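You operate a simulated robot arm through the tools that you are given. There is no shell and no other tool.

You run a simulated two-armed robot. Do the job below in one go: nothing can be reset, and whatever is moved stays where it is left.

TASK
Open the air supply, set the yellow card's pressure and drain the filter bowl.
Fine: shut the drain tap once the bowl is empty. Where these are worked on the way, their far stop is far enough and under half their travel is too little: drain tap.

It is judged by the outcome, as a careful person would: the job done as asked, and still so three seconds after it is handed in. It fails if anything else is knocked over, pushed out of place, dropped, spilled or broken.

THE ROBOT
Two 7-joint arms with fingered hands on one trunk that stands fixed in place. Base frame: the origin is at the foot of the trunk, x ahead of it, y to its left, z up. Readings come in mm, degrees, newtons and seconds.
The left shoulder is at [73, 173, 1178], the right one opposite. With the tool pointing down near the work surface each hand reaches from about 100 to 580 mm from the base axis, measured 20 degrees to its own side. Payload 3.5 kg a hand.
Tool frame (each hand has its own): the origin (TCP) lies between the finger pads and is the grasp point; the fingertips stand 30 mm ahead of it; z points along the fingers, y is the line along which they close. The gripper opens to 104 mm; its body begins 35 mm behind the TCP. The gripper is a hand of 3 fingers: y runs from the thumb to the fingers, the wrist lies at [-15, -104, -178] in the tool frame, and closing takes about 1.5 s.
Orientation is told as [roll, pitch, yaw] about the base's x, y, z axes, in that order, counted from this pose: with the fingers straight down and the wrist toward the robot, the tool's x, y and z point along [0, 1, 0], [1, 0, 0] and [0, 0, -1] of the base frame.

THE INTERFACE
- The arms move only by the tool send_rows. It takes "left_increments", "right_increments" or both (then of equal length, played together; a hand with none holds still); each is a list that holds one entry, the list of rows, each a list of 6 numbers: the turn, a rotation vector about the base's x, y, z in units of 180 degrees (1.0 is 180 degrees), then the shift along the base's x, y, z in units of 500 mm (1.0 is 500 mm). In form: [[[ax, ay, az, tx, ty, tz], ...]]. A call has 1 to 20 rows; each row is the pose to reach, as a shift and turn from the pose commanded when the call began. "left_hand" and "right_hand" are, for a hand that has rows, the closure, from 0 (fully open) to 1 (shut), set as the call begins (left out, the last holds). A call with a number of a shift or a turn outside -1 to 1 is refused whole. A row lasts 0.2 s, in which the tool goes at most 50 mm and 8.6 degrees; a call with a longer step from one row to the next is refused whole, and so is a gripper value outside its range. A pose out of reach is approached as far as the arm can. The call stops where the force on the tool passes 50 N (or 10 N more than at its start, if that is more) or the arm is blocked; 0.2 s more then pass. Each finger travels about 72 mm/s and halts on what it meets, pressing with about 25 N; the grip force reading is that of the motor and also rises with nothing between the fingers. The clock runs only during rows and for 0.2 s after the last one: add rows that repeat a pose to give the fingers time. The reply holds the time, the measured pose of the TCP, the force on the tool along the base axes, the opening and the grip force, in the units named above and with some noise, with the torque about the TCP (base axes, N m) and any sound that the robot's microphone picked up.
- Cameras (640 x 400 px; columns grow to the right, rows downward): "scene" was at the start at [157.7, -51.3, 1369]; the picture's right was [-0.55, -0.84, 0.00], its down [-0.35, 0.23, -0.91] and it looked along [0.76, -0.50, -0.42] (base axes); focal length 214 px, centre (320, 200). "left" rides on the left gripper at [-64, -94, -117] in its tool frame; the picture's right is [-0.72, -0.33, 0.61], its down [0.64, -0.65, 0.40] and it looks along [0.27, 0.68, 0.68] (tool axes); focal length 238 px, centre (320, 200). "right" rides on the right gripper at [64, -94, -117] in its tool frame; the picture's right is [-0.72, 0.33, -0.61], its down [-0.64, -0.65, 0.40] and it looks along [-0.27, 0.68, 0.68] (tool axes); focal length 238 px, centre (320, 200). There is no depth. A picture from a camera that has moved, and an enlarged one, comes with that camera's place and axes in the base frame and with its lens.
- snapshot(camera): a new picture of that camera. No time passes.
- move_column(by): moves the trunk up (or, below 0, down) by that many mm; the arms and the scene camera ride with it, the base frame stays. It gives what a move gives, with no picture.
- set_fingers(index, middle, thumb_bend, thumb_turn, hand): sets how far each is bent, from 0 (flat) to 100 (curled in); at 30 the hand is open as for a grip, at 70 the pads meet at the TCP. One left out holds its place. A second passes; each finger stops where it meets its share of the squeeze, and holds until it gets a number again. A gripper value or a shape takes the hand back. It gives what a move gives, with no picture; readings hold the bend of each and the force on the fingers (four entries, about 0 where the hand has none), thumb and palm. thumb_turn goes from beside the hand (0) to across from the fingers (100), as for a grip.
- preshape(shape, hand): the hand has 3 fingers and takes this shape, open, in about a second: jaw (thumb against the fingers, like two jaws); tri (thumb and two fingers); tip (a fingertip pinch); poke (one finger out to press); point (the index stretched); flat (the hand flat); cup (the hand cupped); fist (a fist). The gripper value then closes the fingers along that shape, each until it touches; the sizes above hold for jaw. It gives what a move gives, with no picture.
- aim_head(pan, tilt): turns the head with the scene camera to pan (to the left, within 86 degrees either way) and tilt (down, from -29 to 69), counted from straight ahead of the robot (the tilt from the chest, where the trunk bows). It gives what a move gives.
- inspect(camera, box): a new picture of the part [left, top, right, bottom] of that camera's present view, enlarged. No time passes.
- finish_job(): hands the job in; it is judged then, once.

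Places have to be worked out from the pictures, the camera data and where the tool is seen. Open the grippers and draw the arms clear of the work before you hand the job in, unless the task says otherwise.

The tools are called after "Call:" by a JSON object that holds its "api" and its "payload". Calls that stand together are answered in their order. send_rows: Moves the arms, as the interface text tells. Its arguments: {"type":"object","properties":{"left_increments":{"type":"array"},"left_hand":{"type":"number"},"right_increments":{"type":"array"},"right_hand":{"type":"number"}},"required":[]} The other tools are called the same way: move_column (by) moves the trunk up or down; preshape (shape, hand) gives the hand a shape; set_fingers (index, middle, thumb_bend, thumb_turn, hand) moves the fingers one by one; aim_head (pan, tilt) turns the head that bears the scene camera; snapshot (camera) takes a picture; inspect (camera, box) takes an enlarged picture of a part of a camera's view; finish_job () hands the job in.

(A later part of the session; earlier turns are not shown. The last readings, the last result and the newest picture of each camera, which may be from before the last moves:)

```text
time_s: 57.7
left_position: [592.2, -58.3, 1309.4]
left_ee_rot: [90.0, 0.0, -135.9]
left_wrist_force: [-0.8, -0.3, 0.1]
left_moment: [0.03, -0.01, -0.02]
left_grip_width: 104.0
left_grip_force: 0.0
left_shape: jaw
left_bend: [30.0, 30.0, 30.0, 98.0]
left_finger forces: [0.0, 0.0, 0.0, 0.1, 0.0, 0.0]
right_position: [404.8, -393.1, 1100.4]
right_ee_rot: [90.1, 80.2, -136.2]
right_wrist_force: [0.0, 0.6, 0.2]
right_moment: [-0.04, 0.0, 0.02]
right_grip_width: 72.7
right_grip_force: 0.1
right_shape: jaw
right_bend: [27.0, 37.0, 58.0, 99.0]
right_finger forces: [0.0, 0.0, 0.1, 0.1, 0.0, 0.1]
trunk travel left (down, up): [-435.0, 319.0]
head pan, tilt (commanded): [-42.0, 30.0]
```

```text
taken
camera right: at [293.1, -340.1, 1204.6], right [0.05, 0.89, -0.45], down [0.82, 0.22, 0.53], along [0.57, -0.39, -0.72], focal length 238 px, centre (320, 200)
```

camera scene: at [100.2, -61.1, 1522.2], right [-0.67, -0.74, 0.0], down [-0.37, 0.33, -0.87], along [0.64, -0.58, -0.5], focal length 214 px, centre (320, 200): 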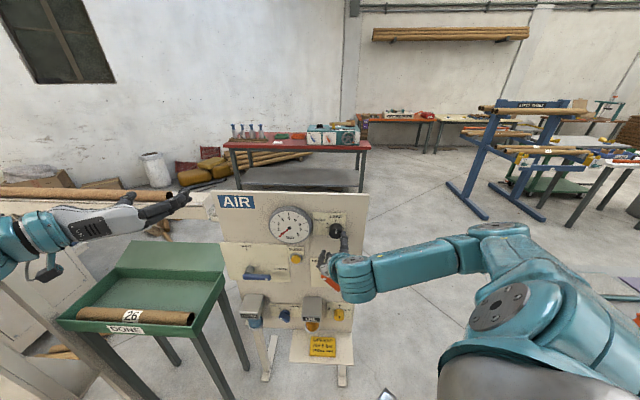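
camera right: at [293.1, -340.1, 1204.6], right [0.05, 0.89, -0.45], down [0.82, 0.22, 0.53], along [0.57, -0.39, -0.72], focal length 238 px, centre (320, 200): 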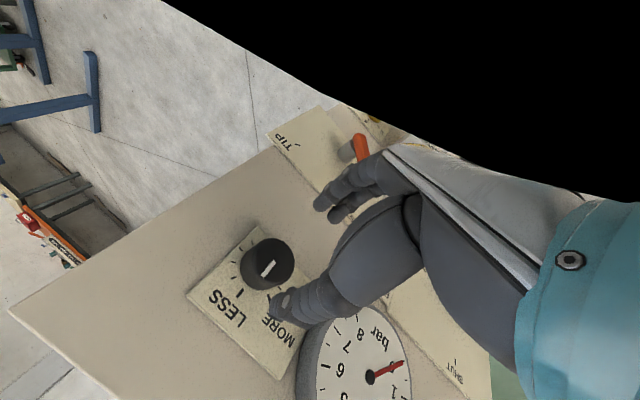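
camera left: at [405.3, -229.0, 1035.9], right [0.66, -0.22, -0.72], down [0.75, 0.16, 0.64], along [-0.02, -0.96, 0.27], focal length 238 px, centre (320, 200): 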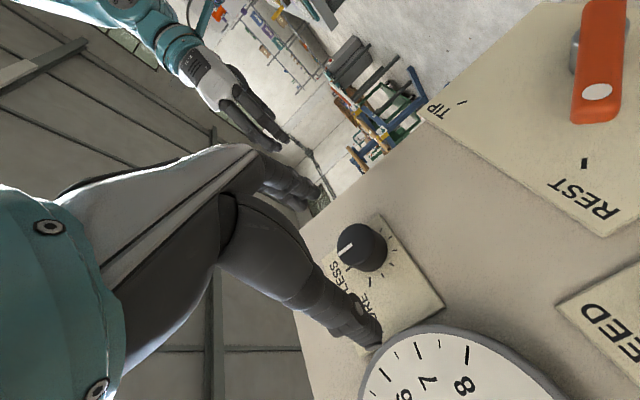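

The roll goes to 190° as well. I'll zoom on the knob to check centring before going in.

Call:
{"api": "inspect", "payload": {"camera": "right", "box": [220, 200, 360, 340]}}

Call:
{"api": "inspect", "payload": {"camera": "scene", "box": [260, 190, 380, 270]}}

```text
2.86 times, centred on (290, 270) of right
camera zoom: at [293.1, -340.1, 1204.6], right [0.05, 0.89, -0.45], down [0.82, 0.22, 0.53], along [0.57, -0.39, -0.72], focal length 681 px, centre (406, 0)
```

zoom: 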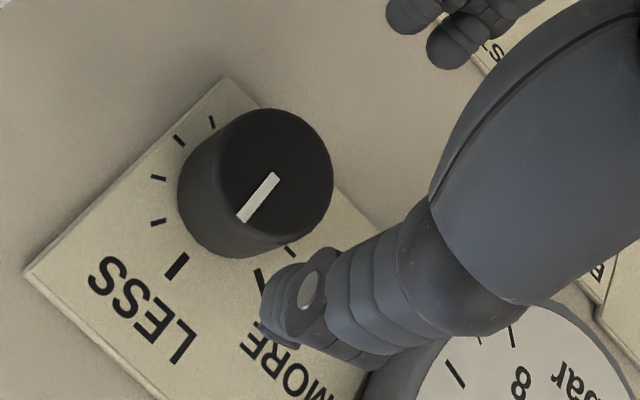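

```text
5.00 times, centred on (320, 230) of scene
camera zoom: at [100.3, -61.0, 1522.2], right [-0.67, -0.74, 0.0], down [-0.37, 0.33, -0.87], along [0.64, -0.58, -0.5], focal length 1072 px, centre (320, 50)
```

zoom: 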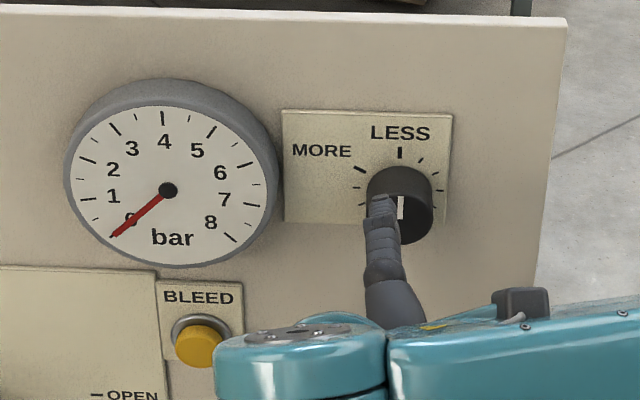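

The knob is within about 3 mm of the tool axis. I'll roll back 20°, open the hand fully and go in until the fingertips are beside the knob.

Call:
{"api": "send_rows", "payload": {"right_increments": [[[0.0257, -0.0266, 0, 0, 0, 0], [0.0515, -0.0533, 0, 0, 0, 0], [0.0772, -0.0799, 0, 0, 0, 0], [0.0772, -0.0799, 0, 0, 0, 0], [0.0772, -0.0799, 0, 0.0306, -0.0317, 0], [0.0772, -0.0799, 0, 0.0611, -0.0633, 0], [0.0772, -0.0799, 0, 0.0917, -0.095, 0]]], "right_hand": 0}}

Call:
{"api": "snapshot", "payload": {"camera": "right"}}

Call:
{"api": "inspect", "payload": {"camera": "scene", "box": [260, 190, 380, 270]}}

```text
time_s: 59.3
left_position: [592.6, -58.6, 1308.9]
left_ee_rot: [90.0, 0.0, -136.1]
left_wrist_force: [0.3, -0.4, -0.5]
left_moment: [-0.02, 0.0, 0.01]
left_grip_width: 104.1
left_grip_force: 0.0
left_shape: jaw
left_bend: [30.0, 30.0, 30.0, 98.0]
left_finger forces: [0.0, 0.1, 0.0, 0.0, 0.0, 0.0]
right_position: [451.6, -439.4, 1099.5]
right_ee_rot: [-89.2, 79.7, 44.5]
right_wrist_force: [0.5, 0.1, 0.9]
right_moment: [0.03, 0.04, 0.04]
right_grip_width: 103.7
right_grip_force: 0.1
right_shape: jaw
right_bend: [30.0, 30.0, 30.0, 98.0]
right_finger forces: [0.0, 0.0, 0.1, 0.0, 0.0, 0.1]
trunk travel left (down, up): [-435.0, 319.0]
head pan, tilt (commanded): [-42.0, 30.0]
```

```text
taken
camera right: at [315.0, -411.0, 1181.8], right [0.13, 0.97, -0.19], down [0.65, 0.06, 0.76], along [0.75, -0.22, -0.63], focal length 238 px, centre (320, 200)
```

right: 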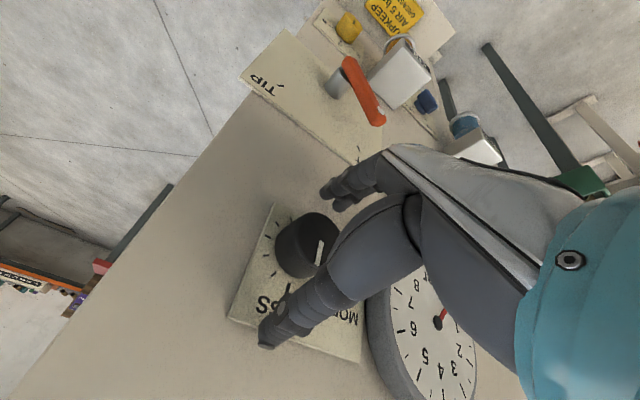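

```text
5.00 times, centred on (320, 230) of scene
camera zoom: at [100.1, -61.5, 1522.2], right [-0.67, -0.74, 0.0], down [-0.37, 0.33, -0.87], along [0.64, -0.58, -0.5], focal length 1072 px, centre (320, 50)
```

zoom: 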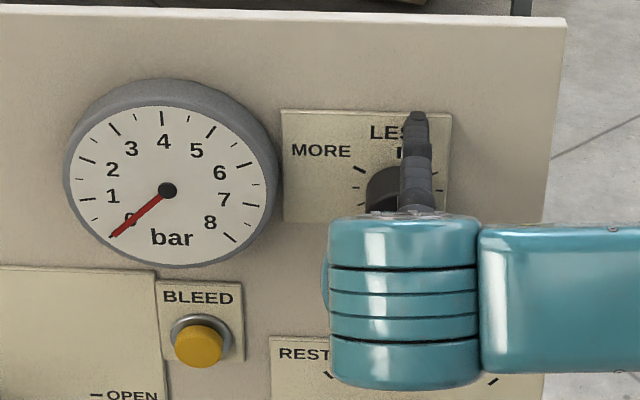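

The hand straddles the knob with its thumb above and fingers below, and nothing is touching. I'll close the fingers and hold the pose.

Call:
{"api": "send_rows", "payload": {"right_increments": [[[0, 0, 0, 0, 0, 0], [0, 0, 0, 0, 0, 0], [0, 0, 0, 0, 0, 0], [0, 0, 0, 0, 0, 0], [0, 0, 0, 0, 0, 0], [0, 0, 0, 0, 0, 0], [0, 0, 0, 0, 0, 0]]], "right_hand": 1}}

Call:
{"api": "snapshot", "payload": {"camera": "right"}}

Call:
{"api": "inspect", "payload": {"camera": "scene", "box": [260, 190, 380, 270]}}

```text
time_s: 60.9
left_position: [592.4, -59.1, 1308.8]
left_ee_rot: [90.0, -0.1, -136.0]
left_wrist_force: [0.3, 0.8, 0.6]
left_moment: [0.02, -0.01, 0.0]
left_grip_width: 103.9
left_grip_force: 0.1
left_shape: jaw
left_bend: [30.0, 30.0, 30.0, 98.0]
left_finger forces: [0.0, 0.1, 0.0, 0.1, 0.0, 0.0]
right_position: [452.5, -440.8, 1100.2]
right_ee_rot: [-89.5, 79.9, 44.1]
right_wrist_force: [1.4, -1.9, 1.3]
right_moment: [0.02, -0.03, 0.01]
right_grip_width: 34.0
right_grip_force: 24.8
right_shape: jaw
right_bend: [74.0, 55.0, 73.0, 100.0]
right_finger forces: [14.6, 7.2, 0.0, 0.1, 22.6, 0.0]
trunk travel left (down, up): [-435.0, 319.0]
head pan, tilt (commanded): [-42.0, 30.0]
```

```text
taken
camera right: at [314.9, -410.7, 1182.0], right [0.13, 0.97, -0.19], down [0.65, 0.06, 0.76], along [0.75, -0.22, -0.63], focal length 238 px, centre (320, 200)
```

right: 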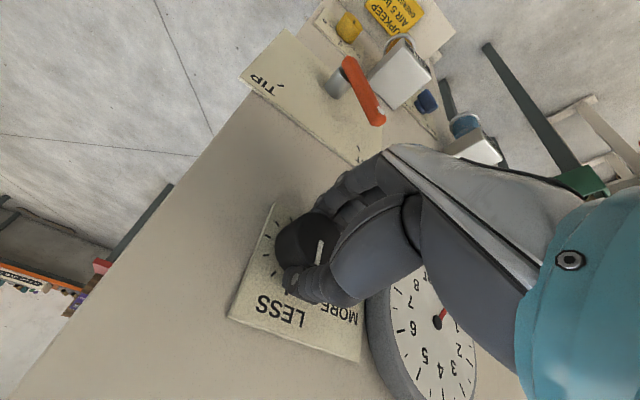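

```text
5.00 times, centred on (320, 230) of scene
camera zoom: at [100.2, -61.3, 1522.2], right [-0.67, -0.74, 0.0], down [-0.37, 0.33, -0.87], along [0.64, -0.58, -0.5], focal length 1072 px, centre (320, 50)
```

zoom: 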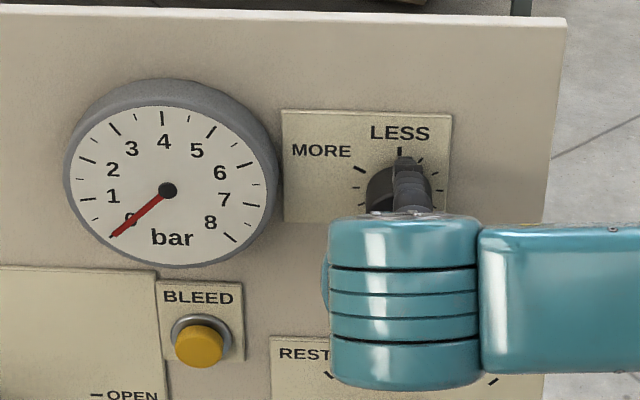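

The grip is good: about 25 N with all three digits loaded. I'll turn the knob 40° clockwise and check that it follows and the gauge responds.

Call:
{"api": "send_rows", "payload": {"right_increments": [[[0.0257, -0.0266, 0, 0, 0, 0], [0.0514, -0.0533, 0, 0, 0, 0], [0.0772, -0.08, 0, 0, 0, 0], [0.1029, -0.1066, 0, 0, 0, 0], [0.1286, -0.1332, 0, 0, 0, 0], [0.1543, -0.1599, 0, 0, 0, 0]]]}}

Call:
{"api": "snapshot", "payload": {"camera": "right"}}

Call:
{"api": "inspect", "payload": {"camera": "scene", "box": [260, 190, 380, 270]}}

```text
time_s: 62.3
left_position: [591.8, -59.1, 1309.2]
left_ee_rot: [90.2, 0.0, -136.0]
left_wrist_force: [-0.8, 0.4, -0.2]
left_moment: [-0.01, 0.03, 0.0]
left_grip_width: 103.9
left_grip_force: 0.1
left_shape: jaw
left_bend: [30.0, 30.0, 30.0, 98.0]
left_finger forces: [0.1, 0.0, 0.0, 0.0, 0.0, 0.0]
right_position: [452.3, -441.1, 1100.7]
right_ee_rot: [-89.7, 39.7, 44.1]
right_wrist_force: [-1.5, -5.3, 3.4]
right_moment: [-0.04, 0.04, -0.06]
right_grip_width: 33.2
right_grip_force: 24.9
right_shape: jaw
right_bend: [74.0, 56.0, 73.0, 100.0]
right_finger forces: [13.8, 6.6, 0.1, 0.0, 26.5, 0.1]
trunk travel left (down, up): [-435.0, 319.0]
head pan, tilt (commanded): [-42.0, 30.0]
```

```text
taken
camera right: at [290.2, -434.3, 1112.6], right [0.09, 0.93, 0.35], down [0.21, -0.36, 0.91], along [0.97, -0.01, -0.23], focal length 238 px, centre (320, 200)
```

right: 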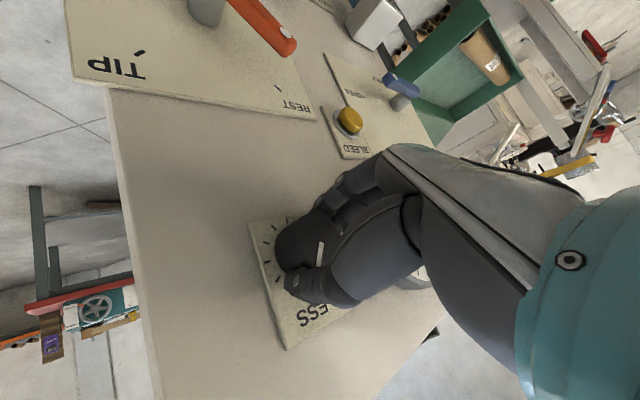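

```text
5.00 times, centred on (320, 230) of scene
camera zoom: at [99.5, -61.8, 1522.3], right [-0.67, -0.74, 0.0], down [-0.37, 0.33, -0.87], along [0.64, -0.58, -0.5], focal length 1072 px, centre (320, 50)
```

zoom: 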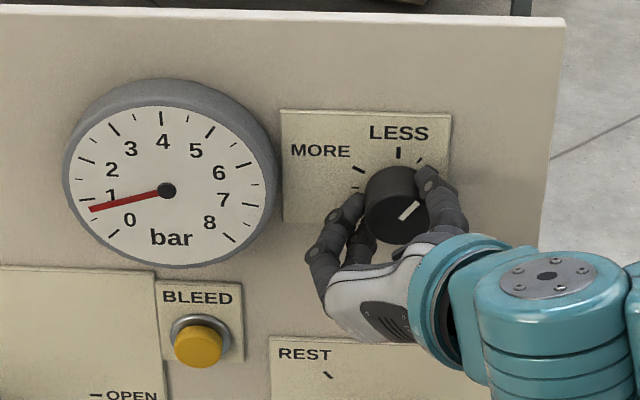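

The knob follows: its pointer is near 40° and the gauge shows about 0.7 bar. I'll continue another 60° clockwise.

Call:
{"api": "send_rows", "payload": {"right_increments": [[[0.0289, -0.03, 0, 0, 0, 0], [0.0579, -0.06, 0, 0, 0, 0], [0.0868, -0.0899, 0, 0, 0, 0], [0.1158, -0.1199, 0, 0, 0, 0], [0.1447, -0.1499, 0, 0, 0, 0], [0.1736, -0.1799, 0, 0, 0, 0], [0.2026, -0.2098, 0, 0, 0, 0], [0.2315, -0.2398, 0, 0, 0, 0]]]}}

Call:
{"api": "inspect", "payload": {"camera": "scene", "box": [260, 190, 380, 270]}}

```text
time_s: 64.1
left_position: [592.7, -59.7, 1308.6]
left_ee_rot: [90.0, 0.1, -135.9]
left_wrist_force: [0.0, 0.3, -0.6]
left_moment: [-0.01, 0.0, 0.01]
left_grip_width: 103.8
left_grip_force: 0.1
left_shape: jaw
left_bend: [30.0, 30.0, 30.0, 98.0]
left_finger forces: [0.0, 0.0, 0.0, 0.0, 0.1, 0.0]
right_position: [452.5, -441.1, 1101.0]
right_ee_rot: [-89.7, -20.3, 44.0]
right_wrist_force: [-2.1, -5.9, 2.8]
right_moment: [-0.02, -0.01, -0.07]
right_grip_width: 32.9
right_grip_force: 25.1
right_shape: jaw
right_bend: [74.0, 56.0, 73.0, 100.0]
right_finger forces: [13.3, 8.5, 0.1, 0.1, 26.1, 0.0]
trunk travel left (down, up): [-435.0, 319.0]
head pan, tilt (commanded): [-42.0, 30.0]
```

```text
5.00 times, centred on (320, 230) of scene
camera zoom: at [99.5, -62.0, 1522.2], right [-0.67, -0.74, 0.0], down [-0.37, 0.34, -0.87], along [0.64, -0.58, -0.5], focal length 1072 px, centre (320, 50)
```

zoom: 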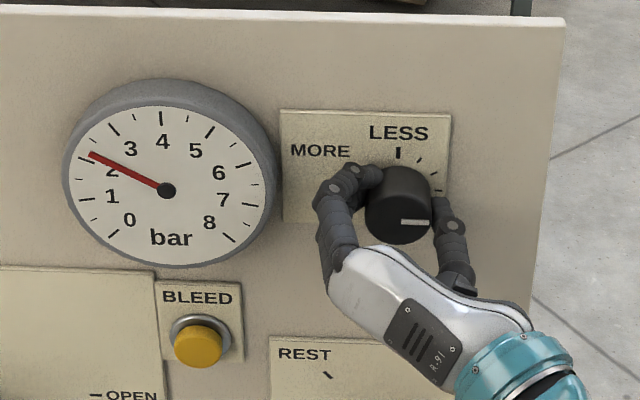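

The gauge is around 2.1 bar with the pointer near 95°, and there is no sign of a reach limit. I'll continue another 40°.

Call:
{"api": "send_rows", "payload": {"right_increments": [[[0.0257, -0.0266, 0, 0, 0, 0], [0.0514, -0.0533, 0, 0, 0, 0], [0.0772, -0.08, 0, 0, 0, 0], [0.1029, -0.1066, 0, 0, 0, 0], [0.1286, -0.1332, 0, 0, 0, 0], [0.1543, -0.1599, 0, 0, 0, 0]]]}}

Call:
{"api": "inspect", "payload": {"camera": "scene", "box": [260, 190, 380, 270]}}

```text
time_s: 65.5
left_position: [592.3, -59.5, 1307.9]
left_ee_rot: [90.0, -0.1, -136.1]
left_wrist_force: [0.4, 0.7, -0.3]
left_moment: [-0.01, -0.02, 0.02]
left_grip_width: 104.2
left_grip_force: 0.0
left_shape: jaw
left_bend: [30.0, 30.0, 30.0, 98.0]
left_finger forces: [0.0, 0.0, 0.0, 0.0, 0.0, 0.0]
right_position: [452.5, -441.6, 1100.8]
right_ee_rot: [-89.8, -60.5, 44.1]
right_wrist_force: [-2.9, -7.3, 2.8]
right_moment: [-0.08, -0.04, -0.09]
right_grip_width: 32.5
right_grip_force: 24.5
right_shape: jaw
right_bend: [74.0, 55.0, 73.0, 100.0]
right_finger forces: [13.6, 9.8, 0.0, 0.0, 24.6, 0.0]
trunk travel left (down, up): [-435.0, 319.0]
head pan, tilt (commanded): [-42.0, 30.0]
```

```text
5.00 times, centred on (320, 230) of scene
camera zoom: at [99.2, -62.1, 1522.3], right [-0.67, -0.74, 0.0], down [-0.37, 0.34, -0.87], along [0.64, -0.58, -0.5], focal length 1072 px, centre (320, 50)
```

zoom: 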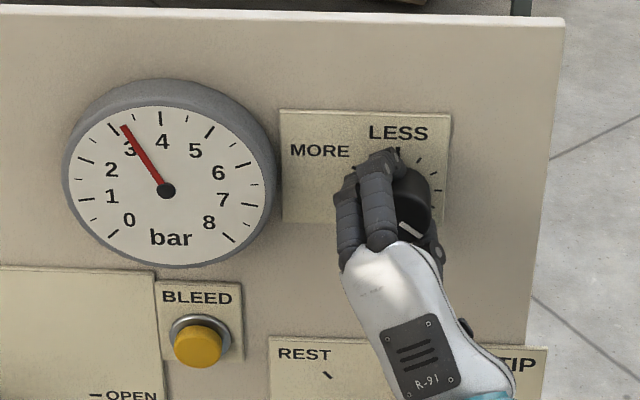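

The gauge reads about 3.2 bar, so the scale is near 45° per bar and I need roughly 85° more. I'll open the hand in place, roll back 100° around the knob and take a fresh grip.

Call:
{"api": "send_rows", "payload": {"right_increments": [[[0, 0, 0, 0, 0, 0], [0, 0, 0, 0, 0, 0], [0, 0, 0, 0, 0, 0], [0, 0, 0, 0, 0, 0], [0, 0, 0, 0, 0, 0], [0, 0, 0, 0, 0, 0]]], "right_hand": 0}}

Call:
{"api": "inspect", "payload": {"camera": "scene", "box": [260, 190, 380, 270]}}

```text
time_s: 66.9
left_position: [591.5, -58.6, 1307.9]
left_ee_rot: [90.1, -0.1, -136.1]
left_wrist_force: [0.0, 0.4, -0.7]
left_moment: [0.0, 0.0, -0.01]
left_grip_width: 103.6
left_grip_force: 0.0
left_shape: jaw
left_bend: [30.0, 30.0, 30.0, 98.0]
left_finger forces: [0.0, 0.0, 0.0, 0.0, 0.0, 0.0]
right_position: [451.2, -441.0, 1100.8]
right_ee_rot: [-89.7, -60.3, 44.1]
right_wrist_force: [-0.6, 1.0, 1.0]
right_moment: [0.03, 0.0, 0.02]
right_grip_width: 103.8
right_grip_force: 0.1
right_shape: jaw
right_bend: [30.0, 30.0, 30.0, 98.0]
right_finger forces: [0.0, 0.0, 0.0, 0.1, 0.0, 0.1]
trunk travel left (down, up): [-435.0, 319.0]
head pan, tilt (commanded): [-42.0, 30.0]
```

```text
5.00 times, centred on (320, 230) of scene
camera zoom: at [100.0, -61.2, 1522.2], right [-0.67, -0.74, 0.0], down [-0.37, 0.33, -0.87], along [0.64, -0.58, -0.5], focal length 1072 px, centre (320, 50)
```

zoom: 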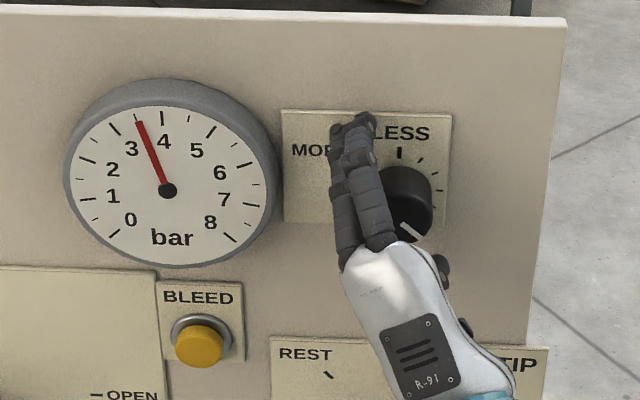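

The gauge settled at about 3.45 bar, so it lags slightly and I need about 55° more. I'll roll the open hand back 80° around the knob.

Call:
{"api": "send_rows", "payload": {"right_increments": [[[-0.0309, 0.032, 0, 0, 0, 0], [-0.0617, 0.064, 0, 0, 0, 0], [-0.0926, 0.0959, 0, 0, 0, 0], [-0.1235, 0.1279, 0, 0, 0, 0], [-0.1544, 0.1599, 0, 0, 0, 0], [-0.1852, 0.1919, 0, 0, 0, 0], [-0.2161, 0.2239, 0, 0, 0, 0], [-0.247, 0.2558, 0, 0, 0, 0], [-0.2778, 0.2878, 0, 0, 0, 0], [-0.3087, 0.3198, 0, 0, 0, 0]]]}}

Call:
{"api": "inspect", "payload": {"camera": "scene", "box": [260, 190, 380, 270]}}

```text
time_s: 69.1
left_position: [593.0, -58.3, 1308.9]
left_ee_rot: [90.1, -0.1, -135.9]
left_wrist_force: [0.8, -0.4, -0.2]
left_moment: [0.03, -0.03, -0.01]
left_grip_width: 104.1
left_grip_force: 0.0
left_shape: jaw
left_bend: [30.0, 30.0, 30.0, 98.0]
left_finger forces: [0.0, 0.0, 0.1, 0.0, 0.0, 0.0]
right_position: [452.1, -440.4, 1101.0]
right_ee_rot: [-89.7, 20.0, 44.1]
right_wrist_force: [-0.5, 0.2, 0.1]
right_moment: [0.01, -0.01, -0.03]
right_grip_width: 103.6
right_grip_force: 0.1
right_shape: jaw
right_bend: [30.0, 30.0, 30.0, 98.0]
right_finger forces: [0.1, 0.0, 0.0, 0.0, 0.1, 0.1]
trunk travel left (down, up): [-435.0, 319.0]
head pan, tilt (commanded): [-42.0, 30.0]
```

```text
5.00 times, centred on (320, 230) of scene
camera zoom: at [100.2, -61.1, 1522.2], right [-0.67, -0.74, 0.0], down [-0.37, 0.33, -0.87], along [0.64, -0.58, -0.5], focal length 1072 px, centre (320, 50)
```

zoom: 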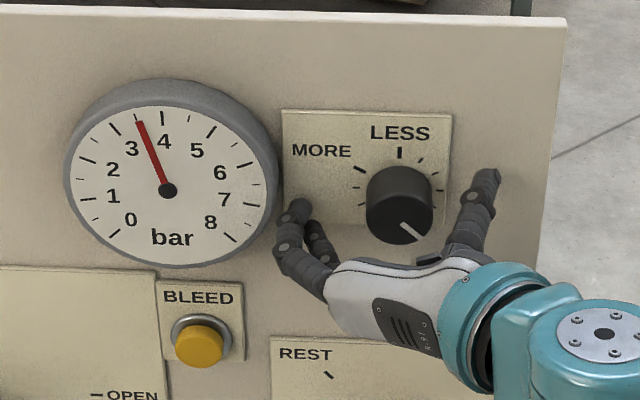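

The knob stayed put at about 3.45 bar. I'll grip again here.

Call:
{"api": "send_rows", "payload": {"right_increments": [[[0, 0, 0, 0, 0, 0], [0, 0, 0, 0, 0, 0], [0, 0, 0, 0, 0, 0], [0, 0, 0, 0, 0, 0], [0, 0, 0, 0, 0, 0], [0, 0, 0, 0, 0, 0], [0, 0, 0, 0, 0, 0]]], "right_hand": 1}}

Call:
{"api": "inspect", "payload": {"camera": "scene", "box": [260, 190, 380, 270]}}

```text
time_s: 70.7
left_position: [593.1, -59.2, 1308.0]
left_ee_rot: [90.0, 0.0, -135.9]
left_wrist_force: [-0.4, 0.3, 0.5]
left_moment: [0.03, -0.01, -0.02]
left_grip_width: 103.8
left_grip_force: 0.1
left_shape: jaw
left_bend: [30.0, 30.0, 30.0, 98.0]
left_finger forces: [0.1, 0.0, 0.0, 0.0, 0.0, 0.0]
right_position: [452.4, -440.4, 1101.3]
right_ee_rot: [-89.7, 19.7, 44.0]
right_wrist_force: [1.2, -0.7, 0.2]
right_moment: [-0.04, 0.03, 0.04]
right_grip_width: 34.1
right_grip_force: 24.5
right_shape: jaw
right_bend: [74.0, 56.0, 73.0, 100.0]
right_finger forces: [14.6, 7.9, 0.0, 0.1, 22.0, 0.0]
trunk travel left (down, up): [-435.0, 319.0]
head pan, tilt (commanded): [-42.0, 30.0]
```

```text
5.00 times, centred on (320, 230) of scene
camera zoom: at [100.1, -61.2, 1522.2], right [-0.67, -0.74, 0.0], down [-0.37, 0.33, -0.87], along [0.64, -0.58, -0.5], focal length 1072 px, centre (320, 50)
```

zoom: 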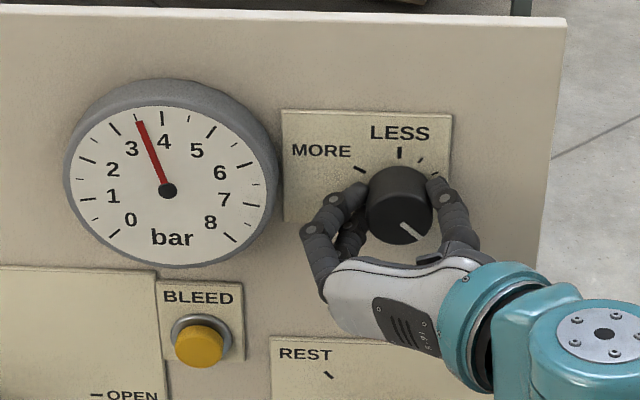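

The grip is firm. I'll turn 40° clockwise and then hold for about a second so the gauge can settle.

Call:
{"api": "send_rows", "payload": {"right_increments": [[[0.0257, -0.0266, 0, 0, 0, 0], [0.0514, -0.0533, 0, 0, 0, 0], [0.0772, -0.08, 0, 0, 0, 0], [0.1029, -0.1066, 0, 0, 0, 0], [0.1286, -0.1332, 0, 0, 0, 0], [0.1543, -0.1599, 0, 0, 0, 0], [0.1543, -0.1599, 0, 0, 0, 0], [0.1543, -0.1599, 0, 0, 0, 0], [0.1543, -0.1599, 0, 0, 0, 0], [0.1543, -0.1599, 0, 0, 0, 0], [0.1543, -0.1599, 0, 0, 0, 0], [0.1543, -0.1599, 0, 0, 0, 0]]]}}

Call:
{"api": "inspect", "payload": {"camera": "scene", "box": [260, 190, 380, 270]}}

```text
time_s: 73.3
left_position: [591.9, -58.4, 1309.9]
left_ee_rot: [90.0, 0.0, -136.0]
left_wrist_force: [0.7, -0.4, 0.6]
left_moment: [-0.02, 0.03, 0.0]
left_grip_width: 103.9
left_grip_force: 0.2
left_shape: jaw
left_bend: [30.0, 30.0, 30.0, 98.0]
left_finger forces: [0.1, 0.0, 0.0, 0.1, 0.1, 0.0]
right_position: [452.0, -441.4, 1101.0]
right_ee_rot: [-89.7, -20.2, 44.0]
right_wrist_force: [1.0, -4.3, 7.5]
right_moment: [-0.06, -0.09, 0.0]
right_grip_width: 33.5
right_grip_force: 24.8
right_shape: jaw
right_bend: [74.0, 57.0, 73.0, 100.0]
right_finger forces: [14.3, 9.9, 0.0, 0.0, 24.0, 0.0]
trunk travel left (down, up): [-435.0, 319.0]
head pan, tilt (commanded): [-42.0, 30.0]
```

```text
5.00 times, centred on (320, 230) of scene
camera zoom: at [99.6, -61.4, 1522.3], right [-0.67, -0.74, 0.0], down [-0.37, 0.33, -0.87], along [0.64, -0.58, -0.5], focal length 1072 px, centre (320, 50)
```

zoom: 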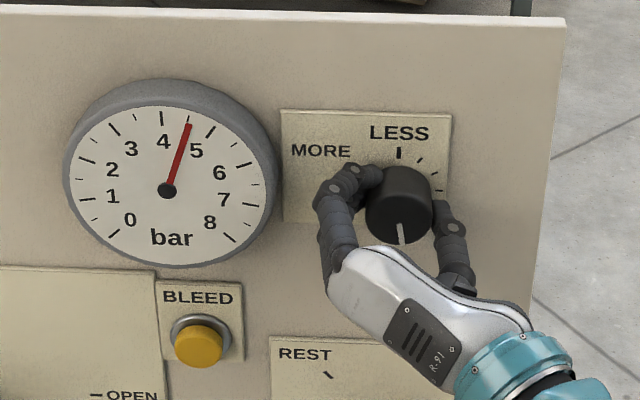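

The needle is at about 4.5 bar, so 40° gave roughly 1.05 bar. I'll zoom right in on the gauge for an exact reading.

Call:
{"api": "inspect", "payload": {"camera": "scene", "box": [268, 202, 316, 246]}}

```text
9.09 times, centred on (292, 224) of scene
camera zoom: at [99.6, -61.4, 1522.3], right [-0.67, -0.74, 0.0], down [-0.37, 0.33, -0.87], along [0.64, -0.58, -0.5], focal length 1950 px, centre (574, -18)
```

zoom: 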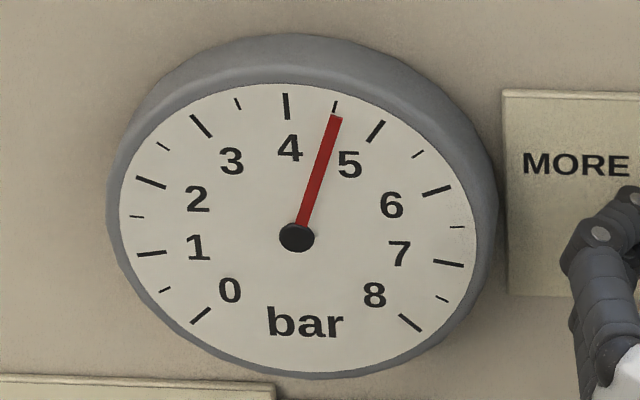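

The needle reads about 4.54 bar. At 37–38° per bar I'll turn another 15° and let it settle.

Call:
{"api": "send_rows", "payload": {"right_increments": [[[0.0193, -0.02, 0, 0, 0, 0], [0.0386, -0.04, 0, 0, 0, 0], [0.0579, -0.06, 0, 0, 0, 0], [0.0579, -0.06, 0, 0, 0, 0], [0.0579, -0.06, 0, 0, 0, 0], [0.0579, -0.06, 0, 0, 0, 0], [0.0579, -0.06, 0, 0, 0, 0], [0.0579, -0.06, 0, 0, 0, 0], [0.0579, -0.06, 0, 0, 0, 0]]]}}

Call:
{"api": "inspect", "payload": {"camera": "scene", "box": [268, 202, 316, 246]}}

```text
time_s: 75.3
left_position: [593.1, -57.9, 1307.7]
left_ee_rot: [90.0, -0.1, -136.0]
left_wrist_force: [-0.6, -1.1, 0.3]
left_moment: [-0.01, 0.02, 0.03]
left_grip_width: 104.1
left_grip_force: 0.0
left_shape: jaw
left_bend: [30.0, 30.0, 30.0, 98.0]
left_finger forces: [0.0, 0.0, 0.0, 0.1, 0.0, 0.1]
right_position: [450.9, -441.3, 1101.7]
right_ee_rot: [-89.8, -35.3, 44.1]
right_wrist_force: [-0.3, -4.6, 6.5]
right_moment: [-0.1, -0.1, -0.01]
right_grip_width: 33.3
right_grip_force: 25.0
right_shape: jaw
right_bend: [74.0, 56.0, 73.0, 100.0]
right_finger forces: [14.4, 10.3, 0.0, 0.0, 24.0, 0.1]
trunk travel left (down, up): [-435.0, 319.0]
head pan, tilt (commanded): [-42.0, 30.0]
```

```text
9.09 times, centred on (292, 224) of scene
camera zoom: at [99.4, -61.5, 1522.3], right [-0.67, -0.74, 0.0], down [-0.37, 0.33, -0.87], along [0.64, -0.58, -0.5], focal length 1950 px, centre (574, -18)
```

zoom: 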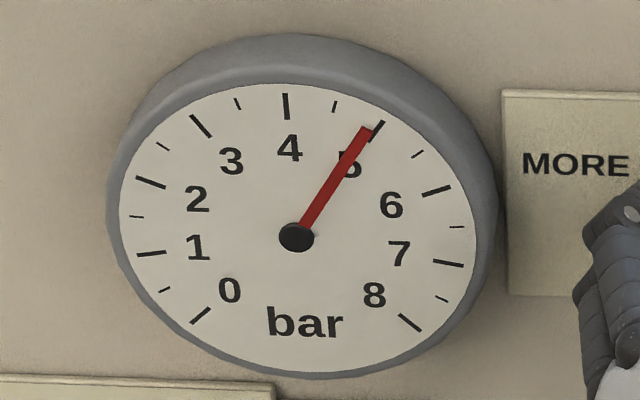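

The needle reads about 4.9 bar. I'll hold another second to see whether it has settled.

Call:
{"api": "send_rows", "payload": {"right_increments": [[[0, 0, 0, 0, 0, 0], [0, 0, 0, 0, 0, 0], [0, 0, 0, 0, 0, 0], [0, 0, 0, 0, 0, 0], [0, 0, 0, 0, 0, 0], [0, 0, 0, 0, 0, 0]]]}}

Call:
{"api": "inspect", "payload": {"camera": "scene", "box": [275, 202, 309, 236]}}

```text
time_s: 76.7
left_position: [591.7, -59.3, 1308.8]
left_ee_rot: [90.0, 0.0, -136.0]
left_wrist_force: [-0.3, 0.0, 0.2]
left_moment: [0.01, -0.01, -0.01]
left_grip_width: 103.9
left_grip_force: 0.0
left_shape: jaw
left_bend: [30.0, 30.0, 30.0, 98.0]
left_finger forces: [0.0, 0.1, 0.0, 0.0, 0.0, 0.0]
right_position: [452.1, -440.4, 1100.8]
right_ee_rot: [-89.7, -35.2, 44.0]
right_wrist_force: [-0.5, -4.6, 7.1]
right_moment: [-0.15, -0.14, 0.0]
right_grip_width: 33.1
right_grip_force: 24.7
right_shape: jaw
right_bend: [74.0, 56.0, 73.0, 100.0]
right_finger forces: [14.6, 10.4, 0.1, 0.1, 23.9, 0.0]
trunk travel left (down, up): [-435.0, 319.0]
head pan, tilt (commanded): [-42.0, 30.0]
```

```text
11.76 times, centred on (292, 219) of scene
camera zoom: at [99.4, -61.4, 1522.3], right [-0.67, -0.74, 0.0], down [-0.37, 0.33, -0.87], along [0.64, -0.58, -0.5], focal length 2523 px, centre (649, -24)
```

zoom: 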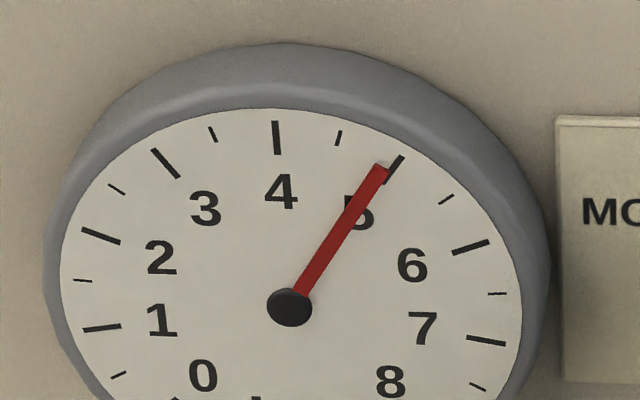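

It has settled at about 4.90 bar. A further 4° should bring it to 5.0.

Call:
{"api": "send_rows", "payload": {"right_increments": [[[0.0077, -0.008, 0, 0, 0, 0], [0.0154, -0.016, 0, 0, 0, 0], [0.0154, -0.016, 0, 0, 0, 0], [0.0154, -0.016, 0, 0, 0, 0], [0.0154, -0.016, 0, 0, 0, 0], [0.0154, -0.016, 0, 0, 0, 0], [0.0154, -0.016, 0, 0, 0, 0], [0.0154, -0.016, 0, 0, 0, 0]]]}}

Call:
{"api": "inspect", "payload": {"camera": "scene", "box": [275, 202, 309, 236]}}

```text
time_s: 78.5
left_position: [592.2, -58.1, 1309.0]
left_ee_rot: [90.0, -0.1, -136.0]
left_wrist_force: [-0.3, -0.4, 0.2]
left_moment: [0.0, 0.02, -0.01]
left_grip_width: 103.9
left_grip_force: 0.0
left_shape: jaw
left_bend: [30.0, 30.0, 30.0, 98.0]
left_finger forces: [0.1, 0.1, 0.0, 0.0, 0.0, 0.1]
right_position: [450.0, -441.2, 1099.4]
right_ee_rot: [-89.8, -39.2, 44.2]
right_wrist_force: [1.1, -6.1, 7.2]
right_moment: [-0.19, -0.1, -0.01]
right_grip_width: 33.2
right_grip_force: 24.6
right_shape: jaw
right_bend: [74.0, 56.0, 73.0, 100.0]
right_finger forces: [14.5, 10.5, 0.0, 0.0, 23.6, 0.0]
trunk travel left (down, up): [-435.0, 319.0]
head pan, tilt (commanded): [-42.0, 30.0]
```

```text
11.76 times, centred on (292, 219) of scene
camera zoom: at [99.5, -61.6, 1522.3], right [-0.67, -0.74, 0.0], down [-0.37, 0.33, -0.87], along [0.64, -0.58, -0.5], focal length 2523 px, centre (649, -24)
```

zoom: 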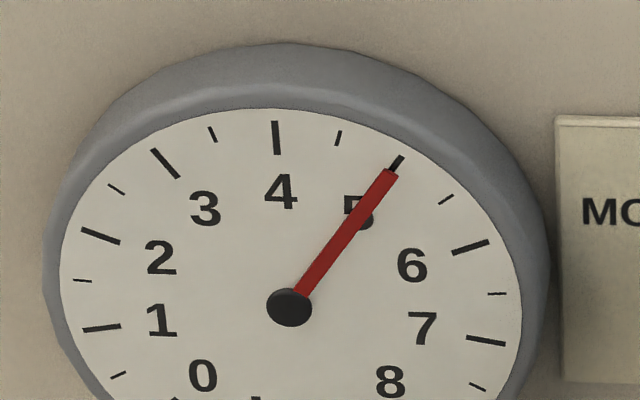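

The needle is on the 5 mark (about 4.98 bar). I'll open the hand gently in place and recheck.

Call:
{"api": "send_rows", "payload": {"right_increments": [[[0, 0, 0, 0, 0, 0], [0, 0, 0, 0, 0, 0], [0, 0, 0, 0, 0, 0], [0, 0, 0, 0, 0, 0], [0, 0, 0, 0, 0, 0], [0, 0, 0, 0, 0, 0], [0, 0, 0, 0, 0, 0]]], "right_hand": 0}}

Call:
{"api": "inspect", "payload": {"camera": "scene", "box": [275, 202, 309, 236]}}

Call:
{"api": "inspect", "payload": {"camera": "scene", "box": [260, 190, 380, 270]}}

```text
time_s: 80.1
left_position: [593.3, -58.3, 1308.6]
left_ee_rot: [90.0, 0.1, -136.0]
left_wrist_force: [0.2, -0.1, 0.5]
left_moment: [0.02, -0.02, -0.01]
left_grip_width: 104.0
left_grip_force: 0.1
left_shape: jaw
left_bend: [30.0, 30.0, 30.0, 98.0]
left_finger forces: [0.1, 0.0, 0.0, 0.1, 0.0, 0.0]
right_position: [451.5, -440.5, 1100.1]
right_ee_rot: [-89.7, -39.3, 44.1]
right_wrist_force: [-0.4, 0.2, 0.0]
right_moment: [0.01, 0.02, 0.01]
right_grip_width: 103.4
right_grip_force: 0.1
right_shape: jaw
right_bend: [30.0, 30.0, 30.0, 98.0]
right_finger forces: [0.0, 0.1, 0.0, 0.1, 0.1, 0.0]
trunk travel left (down, up): [-435.0, 319.0]
head pan, tilt (commanded): [-42.0, 30.0]
```

```text
11.76 times, centred on (292, 219) of scene
camera zoom: at [99.9, -61.2, 1522.2], right [-0.67, -0.74, 0.0], down [-0.37, 0.33, -0.87], along [0.64, -0.58, -0.5], focal length 2523 px, centre (649, -24)
```

zoom: 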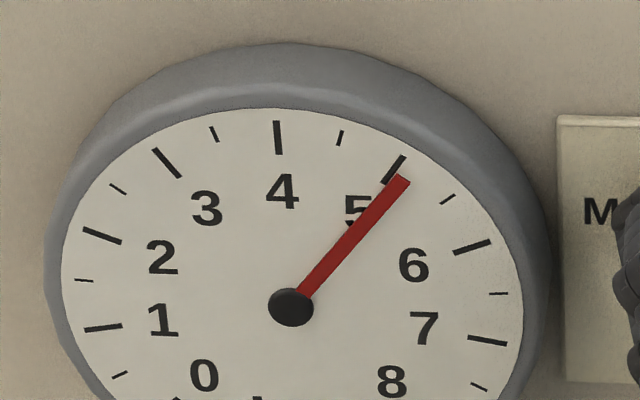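

```text
5.00 times, centred on (320, 230) of scene
camera zoom: at [99.9, -61.2, 1522.2], right [-0.67, -0.74, 0.0], down [-0.37, 0.33, -0.87], along [0.64, -0.58, -0.5], focal length 1072 px, centre (320, 50)
```

zoom: 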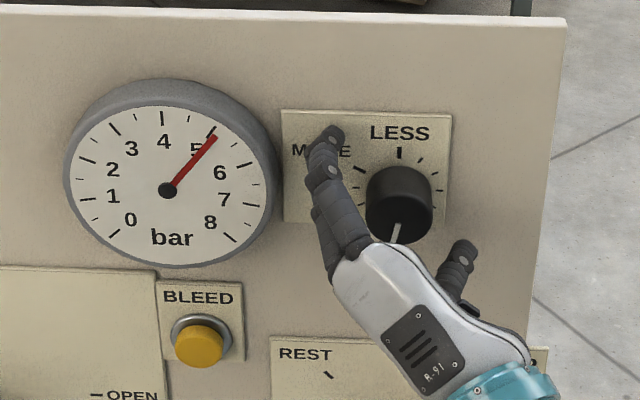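

On release it crept up to about 5.1 bar. I'll regrip, trim back slightly and release again.

Call:
{"api": "send_rows", "payload": {"right_increments": [[[0, 0, 0, 0, 0, 0], [0, 0, 0, 0, 0, 0], [0, 0, 0, 0, 0, 0], [0, 0, 0, 0, 0, 0], [0, 0, 0, 0, 0, 0], [0, 0, 0, 0, 0, 0], [0, 0, 0, 0, 0, 0], [0, 0, 0, 0, 0, 0]]], "right_hand": 1}}

Call:
{"api": "inspect", "payload": {"camera": "scene", "box": [275, 202, 309, 236]}}

```text
time_s: 81.9
left_position: [593.3, -58.1, 1308.5]
left_ee_rot: [89.9, -0.1, -136.0]
left_wrist_force: [0.2, 0.3, 0.0]
left_moment: [0.0, 0.01, 0.04]
left_grip_width: 104.0
left_grip_force: 0.0
left_shape: jaw
left_bend: [30.0, 30.0, 30.0, 98.0]
left_finger forces: [0.1, 0.0, 0.0, 0.1, 0.1, 0.0]
right_position: [451.8, -439.8, 1100.0]
right_ee_rot: [-89.7, -39.2, 44.1]
right_wrist_force: [1.9, 0.5, -1.4]
right_moment: [0.02, 0.0, 0.04]
right_grip_width: 34.2
right_grip_force: 25.0
right_shape: jaw
right_bend: [74.0, 55.0, 73.0, 100.0]
right_finger forces: [14.4, 8.0, 0.0, 0.1, 21.7, 0.0]
trunk travel left (down, up): [-435.0, 319.0]
head pan, tilt (commanded): [-42.0, 30.0]
```

```text
11.76 times, centred on (292, 219) of scene
camera zoom: at [100.2, -61.3, 1522.2], right [-0.67, -0.74, 0.0], down [-0.37, 0.33, -0.87], along [0.64, -0.58, -0.5], focal length 2523 px, centre (649, -24)
```

zoom: 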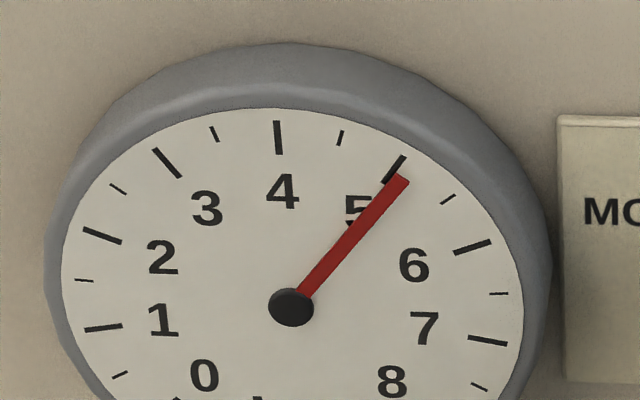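

Gripping didn't move the needle. I'll turn 5° counter-clockwise and let it settle.

Call:
{"api": "send_rows", "payload": {"right_increments": [[[-0.0097, 0.01, 0, 0, 0, 0], [-0.0193, 0.02, 0, 0, 0, 0], [-0.0193, 0.02, 0, 0, 0, 0], [-0.0193, 0.02, 0, 0, 0, 0], [-0.0193, 0.02, 0, 0, 0, 0], [-0.0193, 0.02, 0, 0, 0, 0], [-0.0193, 0.02, 0, 0, 0, 0], [-0.0193, 0.02, 0, 0, 0, 0], [-0.0193, 0.02, 0, 0, 0, 0]]]}}

Call:
{"api": "inspect", "payload": {"camera": "scene", "box": [275, 202, 309, 236]}}

```text
time_s: 83.9
left_position: [592.8, -58.9, 1309.4]
left_ee_rot: [89.9, -0.1, -136.0]
left_wrist_force: [0.2, -0.1, -0.8]
left_moment: [-0.01, 0.04, 0.02]
left_grip_width: 103.8
left_grip_force: 0.2
left_shape: jaw
left_bend: [30.0, 30.0, 30.0, 98.0]
left_finger forces: [0.0, 0.0, 0.0, 0.0, 0.1, 0.0]
right_position: [452.7, -440.0, 1100.4]
right_ee_rot: [-89.8, -34.2, 44.0]
right_wrist_force: [-0.5, 1.6, -3.4]
right_moment: [0.06, 0.0, 0.04]
right_grip_width: 34.1
right_grip_force: 25.2
right_shape: jaw
right_bend: [74.0, 56.0, 73.0, 100.0]
right_finger forces: [14.5, 7.8, 0.0, 0.0, 22.6, 0.0]
trunk travel left (down, up): [-435.0, 319.0]
head pan, tilt (commanded): [-42.0, 30.0]
```

```text
11.76 times, centred on (292, 219) of scene
camera zoom: at [100.2, -61.1, 1522.2], right [-0.67, -0.74, 0.0], down [-0.37, 0.33, -0.87], along [0.64, -0.58, -0.5], focal length 2523 px, centre (649, -24)
```

zoom: 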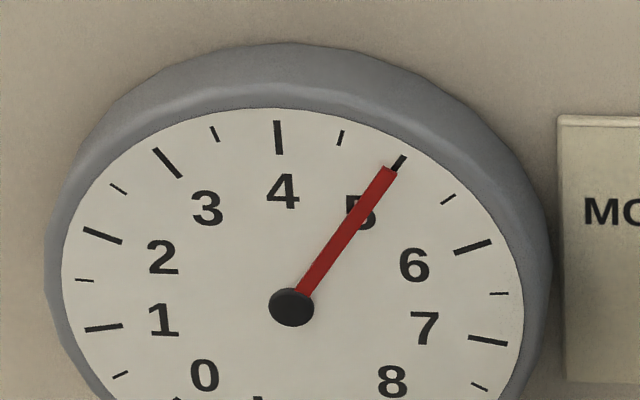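

It reads about 4.95 bar. I'll release and recheck.

Call:
{"api": "send_rows", "payload": {"right_increments": [[[0, 0, 0, 0, 0, 0], [0, 0, 0, 0, 0, 0], [0, 0, 0, 0, 0, 0], [0, 0, 0, 0, 0, 0], [0, 0, 0, 0, 0, 0], [0, 0, 0, 0, 0, 0], [0, 0, 0, 0, 0, 0], [0, 0, 0, 0, 0, 0]]], "right_hand": 0}}

Call:
{"api": "inspect", "payload": {"camera": "scene", "box": [275, 202, 309, 236]}}

```text
time_s: 85.7
left_position: [592.6, -57.0, 1308.5]
left_ee_rot: [90.1, 0.0, -136.0]
left_wrist_force: [-0.6, 0.0, 0.1]
left_moment: [-0.05, -0.02, 0.03]
left_grip_width: 103.8
left_grip_force: 0.1
left_shape: jaw
left_bend: [30.0, 30.0, 30.0, 98.0]
left_finger forces: [0.0, 0.0, 0.1, 0.1, 0.0, 0.1]
right_position: [452.0, -441.0, 1100.6]
right_ee_rot: [-89.7, -34.1, 43.9]
right_wrist_force: [0.6, 0.3, 0.3]
right_moment: [-0.02, 0.01, -0.01]
right_grip_width: 103.8
right_grip_force: 0.0
right_shape: jaw
right_bend: [30.0, 30.0, 30.0, 98.0]
right_finger forces: [0.0, 0.0, 0.0, 0.0, 0.1, 0.0]
trunk travel left (down, up): [-435.0, 319.0]
head pan, tilt (commanded): [-42.0, 30.0]
```

```text
11.76 times, centred on (292, 219) of scene
camera zoom: at [100.0, -61.2, 1522.2], right [-0.67, -0.74, 0.0], down [-0.37, 0.33, -0.87], along [0.64, -0.58, -0.5], focal length 2523 px, centre (649, -24)
```

zoom: 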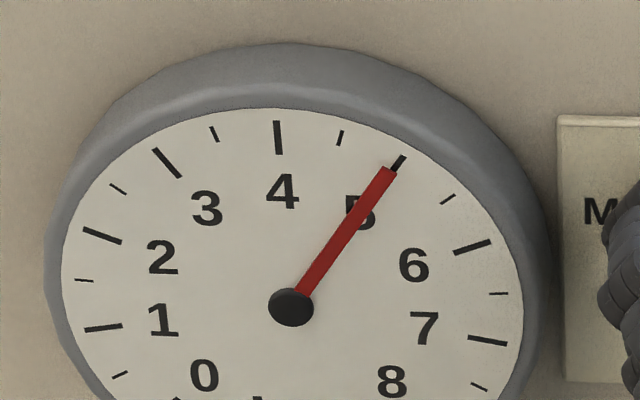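

It holds just about on 5 bar (roughly 4.96). I'll withdraw the right hand straight out, then right, then up, clear of everything.

Call:
{"api": "send_rows", "payload": {"right_increments": [[[0, 0, 0, -0.0417, 0.0432, 0], [0, 0, 0, -0.0833, 0.0863, 0], [0, 0, 0, -0.1409, 0.0307, 0], [0, 0, 0, -0.1984, -0.0248, 0], [0, 0, 0, -0.256, -0.0804, 0], [0, 0, 0, -0.3136, -0.136, 0], [0, 0, 0, -0.3711, -0.1915, 0], [0, 0, 0, -0.4287, -0.2471, 0], [0, 0, 0, -0.4287, -0.2471, 0.095], [0, 0, 0, -0.4287, -0.2471, 0.19], [0, 0, 0, -0.4287, -0.2471, 0.285], [0, 0, 0, -0.4287, -0.2471, 0.38]]]}}

Call:
{"api": "snapshot", "payload": {"camera": "scene"}}

Call:
{"api": "inspect", "payload": {"camera": "scene", "box": [275, 202, 309, 236]}}

```text
time_s: 88.3
left_position: [592.0, -58.2, 1308.6]
left_ee_rot: [90.0, 0.0, -136.0]
left_wrist_force: [0.0, -0.7, 0.2]
left_moment: [-0.03, 0.02, -0.03]
left_grip_width: 103.9
left_grip_force: 0.2
left_shape: jaw
left_bend: [30.0, 30.0, 30.0, 98.0]
left_finger forces: [0.0, 0.0, 0.1, 0.0, 0.1, 0.1]
right_position: [238.2, -564.6, 1291.1]
right_ee_rot: [-89.6, -34.3, 44.0]
right_wrist_force: [0.1, 0.3, -0.1]
right_moment: [-0.02, 0.02, 0.02]
right_grip_width: 103.4
right_grip_force: 0.0
right_shape: jaw
right_bend: [30.0, 30.0, 30.0, 98.0]
right_finger forces: [0.0, 0.0, 0.1, 0.0, 0.0, 0.0]
trunk travel left (down, up): [-435.0, 319.0]
head pan, tilt (commanded): [-42.0, 30.0]
```

```text
taken
camera scene: at [99.8, -61.2, 1522.3], right [-0.67, -0.74, 0.0], down [-0.37, 0.33, -0.87], along [0.64, -0.58, -0.5], focal length 214 px, centre (320, 200)
```

scene: 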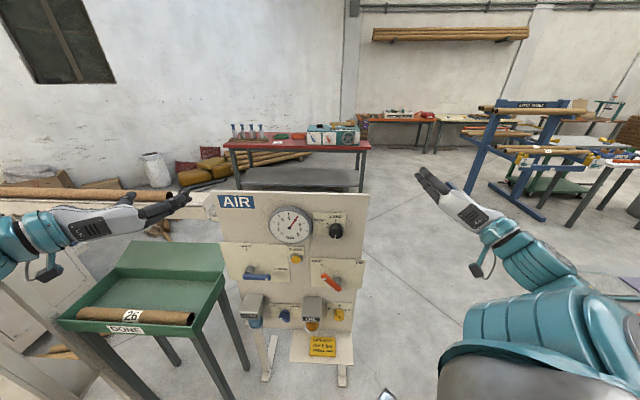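

```text
11.76 times, centred on (292, 219) of scene
camera zoom: at [99.8, -61.2, 1522.3], right [-0.67, -0.74, 0.0], down [-0.37, 0.33, -0.87], along [0.64, -0.58, -0.5], focal length 2523 px, centre (649, -24)
```

zoom: 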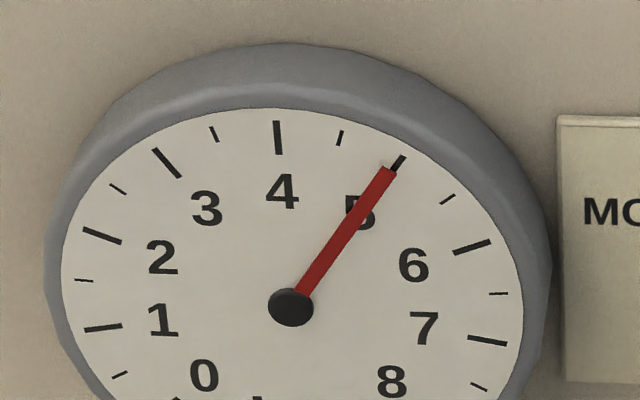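

Pressure holds at 5 bar with the right hand clear. I'll lower the trunk 360 mm for the drain tap and look at it closely.

Call:
{"api": "move_column", "payload": {"by": -360}}

Call:
{"api": "aim_head", "payload": {"pan": -36, "tilt": 42}}

Call:
{"api": "snapshot", "payload": {"camera": "scene"}}

Call:
{"api": "inspect", "payload": {"camera": "scene", "box": [230, 150, 410, 270]}}

```text
time_s: 91.8
left_position: [593.2, -58.4, 949.5]
left_ee_rot: [90.0, 0.0, -136.0]
left_wrist_force: [-0.7, -0.3, -0.3]
left_moment: [0.03, 0.02, -0.01]
left_grip_width: 103.7
left_grip_force: 0.1
left_shape: jaw
left_bend: [30.0, 30.0, 30.0, 98.0]
left_finger forces: [0.0, 0.1, 0.0, 0.0, 0.1, 0.1]
right_position: [237.1, -563.7, 929.3]
right_ee_rot: [-89.7, -34.2, 44.0]
right_wrist_force: [-0.6, -0.4, 0.1]
right_moment: [-0.03, -0.01, 0.01]
right_grip_width: 104.3
right_grip_force: 0.1
right_shape: jaw
right_bend: [30.0, 30.0, 30.0, 98.0]
right_finger forces: [0.1, 0.0, 0.0, 0.0, 0.0, 0.0]
trunk travel left (down, up): [-75.0, 679.0]
head pan, tilt (commanded): [-42.0, 30.0]
```

```text
time_s: 92.5
left_position: [592.8, -58.8, 949.1]
left_ee_rot: [90.0, 0.0, -136.0]
left_wrist_force: [0.8, 0.4, 0.0]
left_moment: [-0.01, -0.02, -0.01]
left_grip_width: 104.1
left_grip_force: 0.2
left_shape: jaw
left_bend: [30.0, 30.0, 30.0, 98.0]
left_finger forces: [0.0, 0.1, 0.0, 0.1, 0.0, 0.0]
right_position: [236.6, -564.7, 930.6]
right_ee_rot: [-89.7, -34.2, 44.0]
right_wrist_force: [0.2, 0.6, 0.3]
right_moment: [0.01, 0.0, 0.01]
right_grip_width: 103.7
right_grip_force: 0.0
right_shape: jaw
right_bend: [30.0, 30.0, 30.0, 98.0]
right_finger forces: [0.1, 0.0, 0.1, 0.0, 0.0, 0.1]
trunk travel left (down, up): [-75.0, 679.0]
head pan, tilt (commanded): [-36.0, 42.0]
```

```text
taken
camera scene: at [251.8, -49.8, 1133.3], right [-0.59, -0.81, 0.0], down [-0.54, 0.39, -0.74], along [0.6, -0.44, -0.67], focal length 214 px, centre (320, 200)
```

scene: 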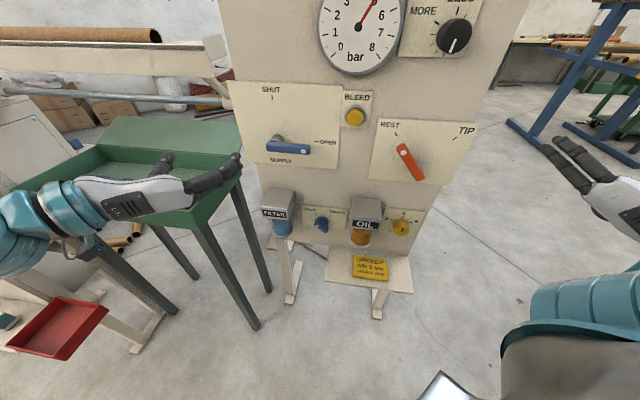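

```text
3.33 times, centred on (320, 210) of scene
camera zoom: at [251.8, -49.8, 1133.3], right [-0.59, -0.81, 0.0], down [-0.54, 0.39, -0.74], along [0.6, -0.44, -0.67], focal length 715 px, centre (320, 167)
```

zoom: 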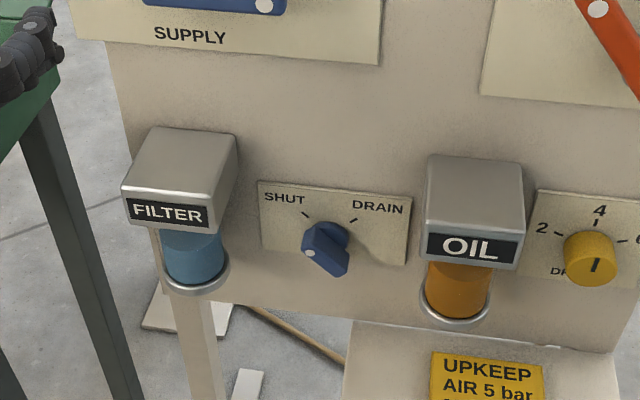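

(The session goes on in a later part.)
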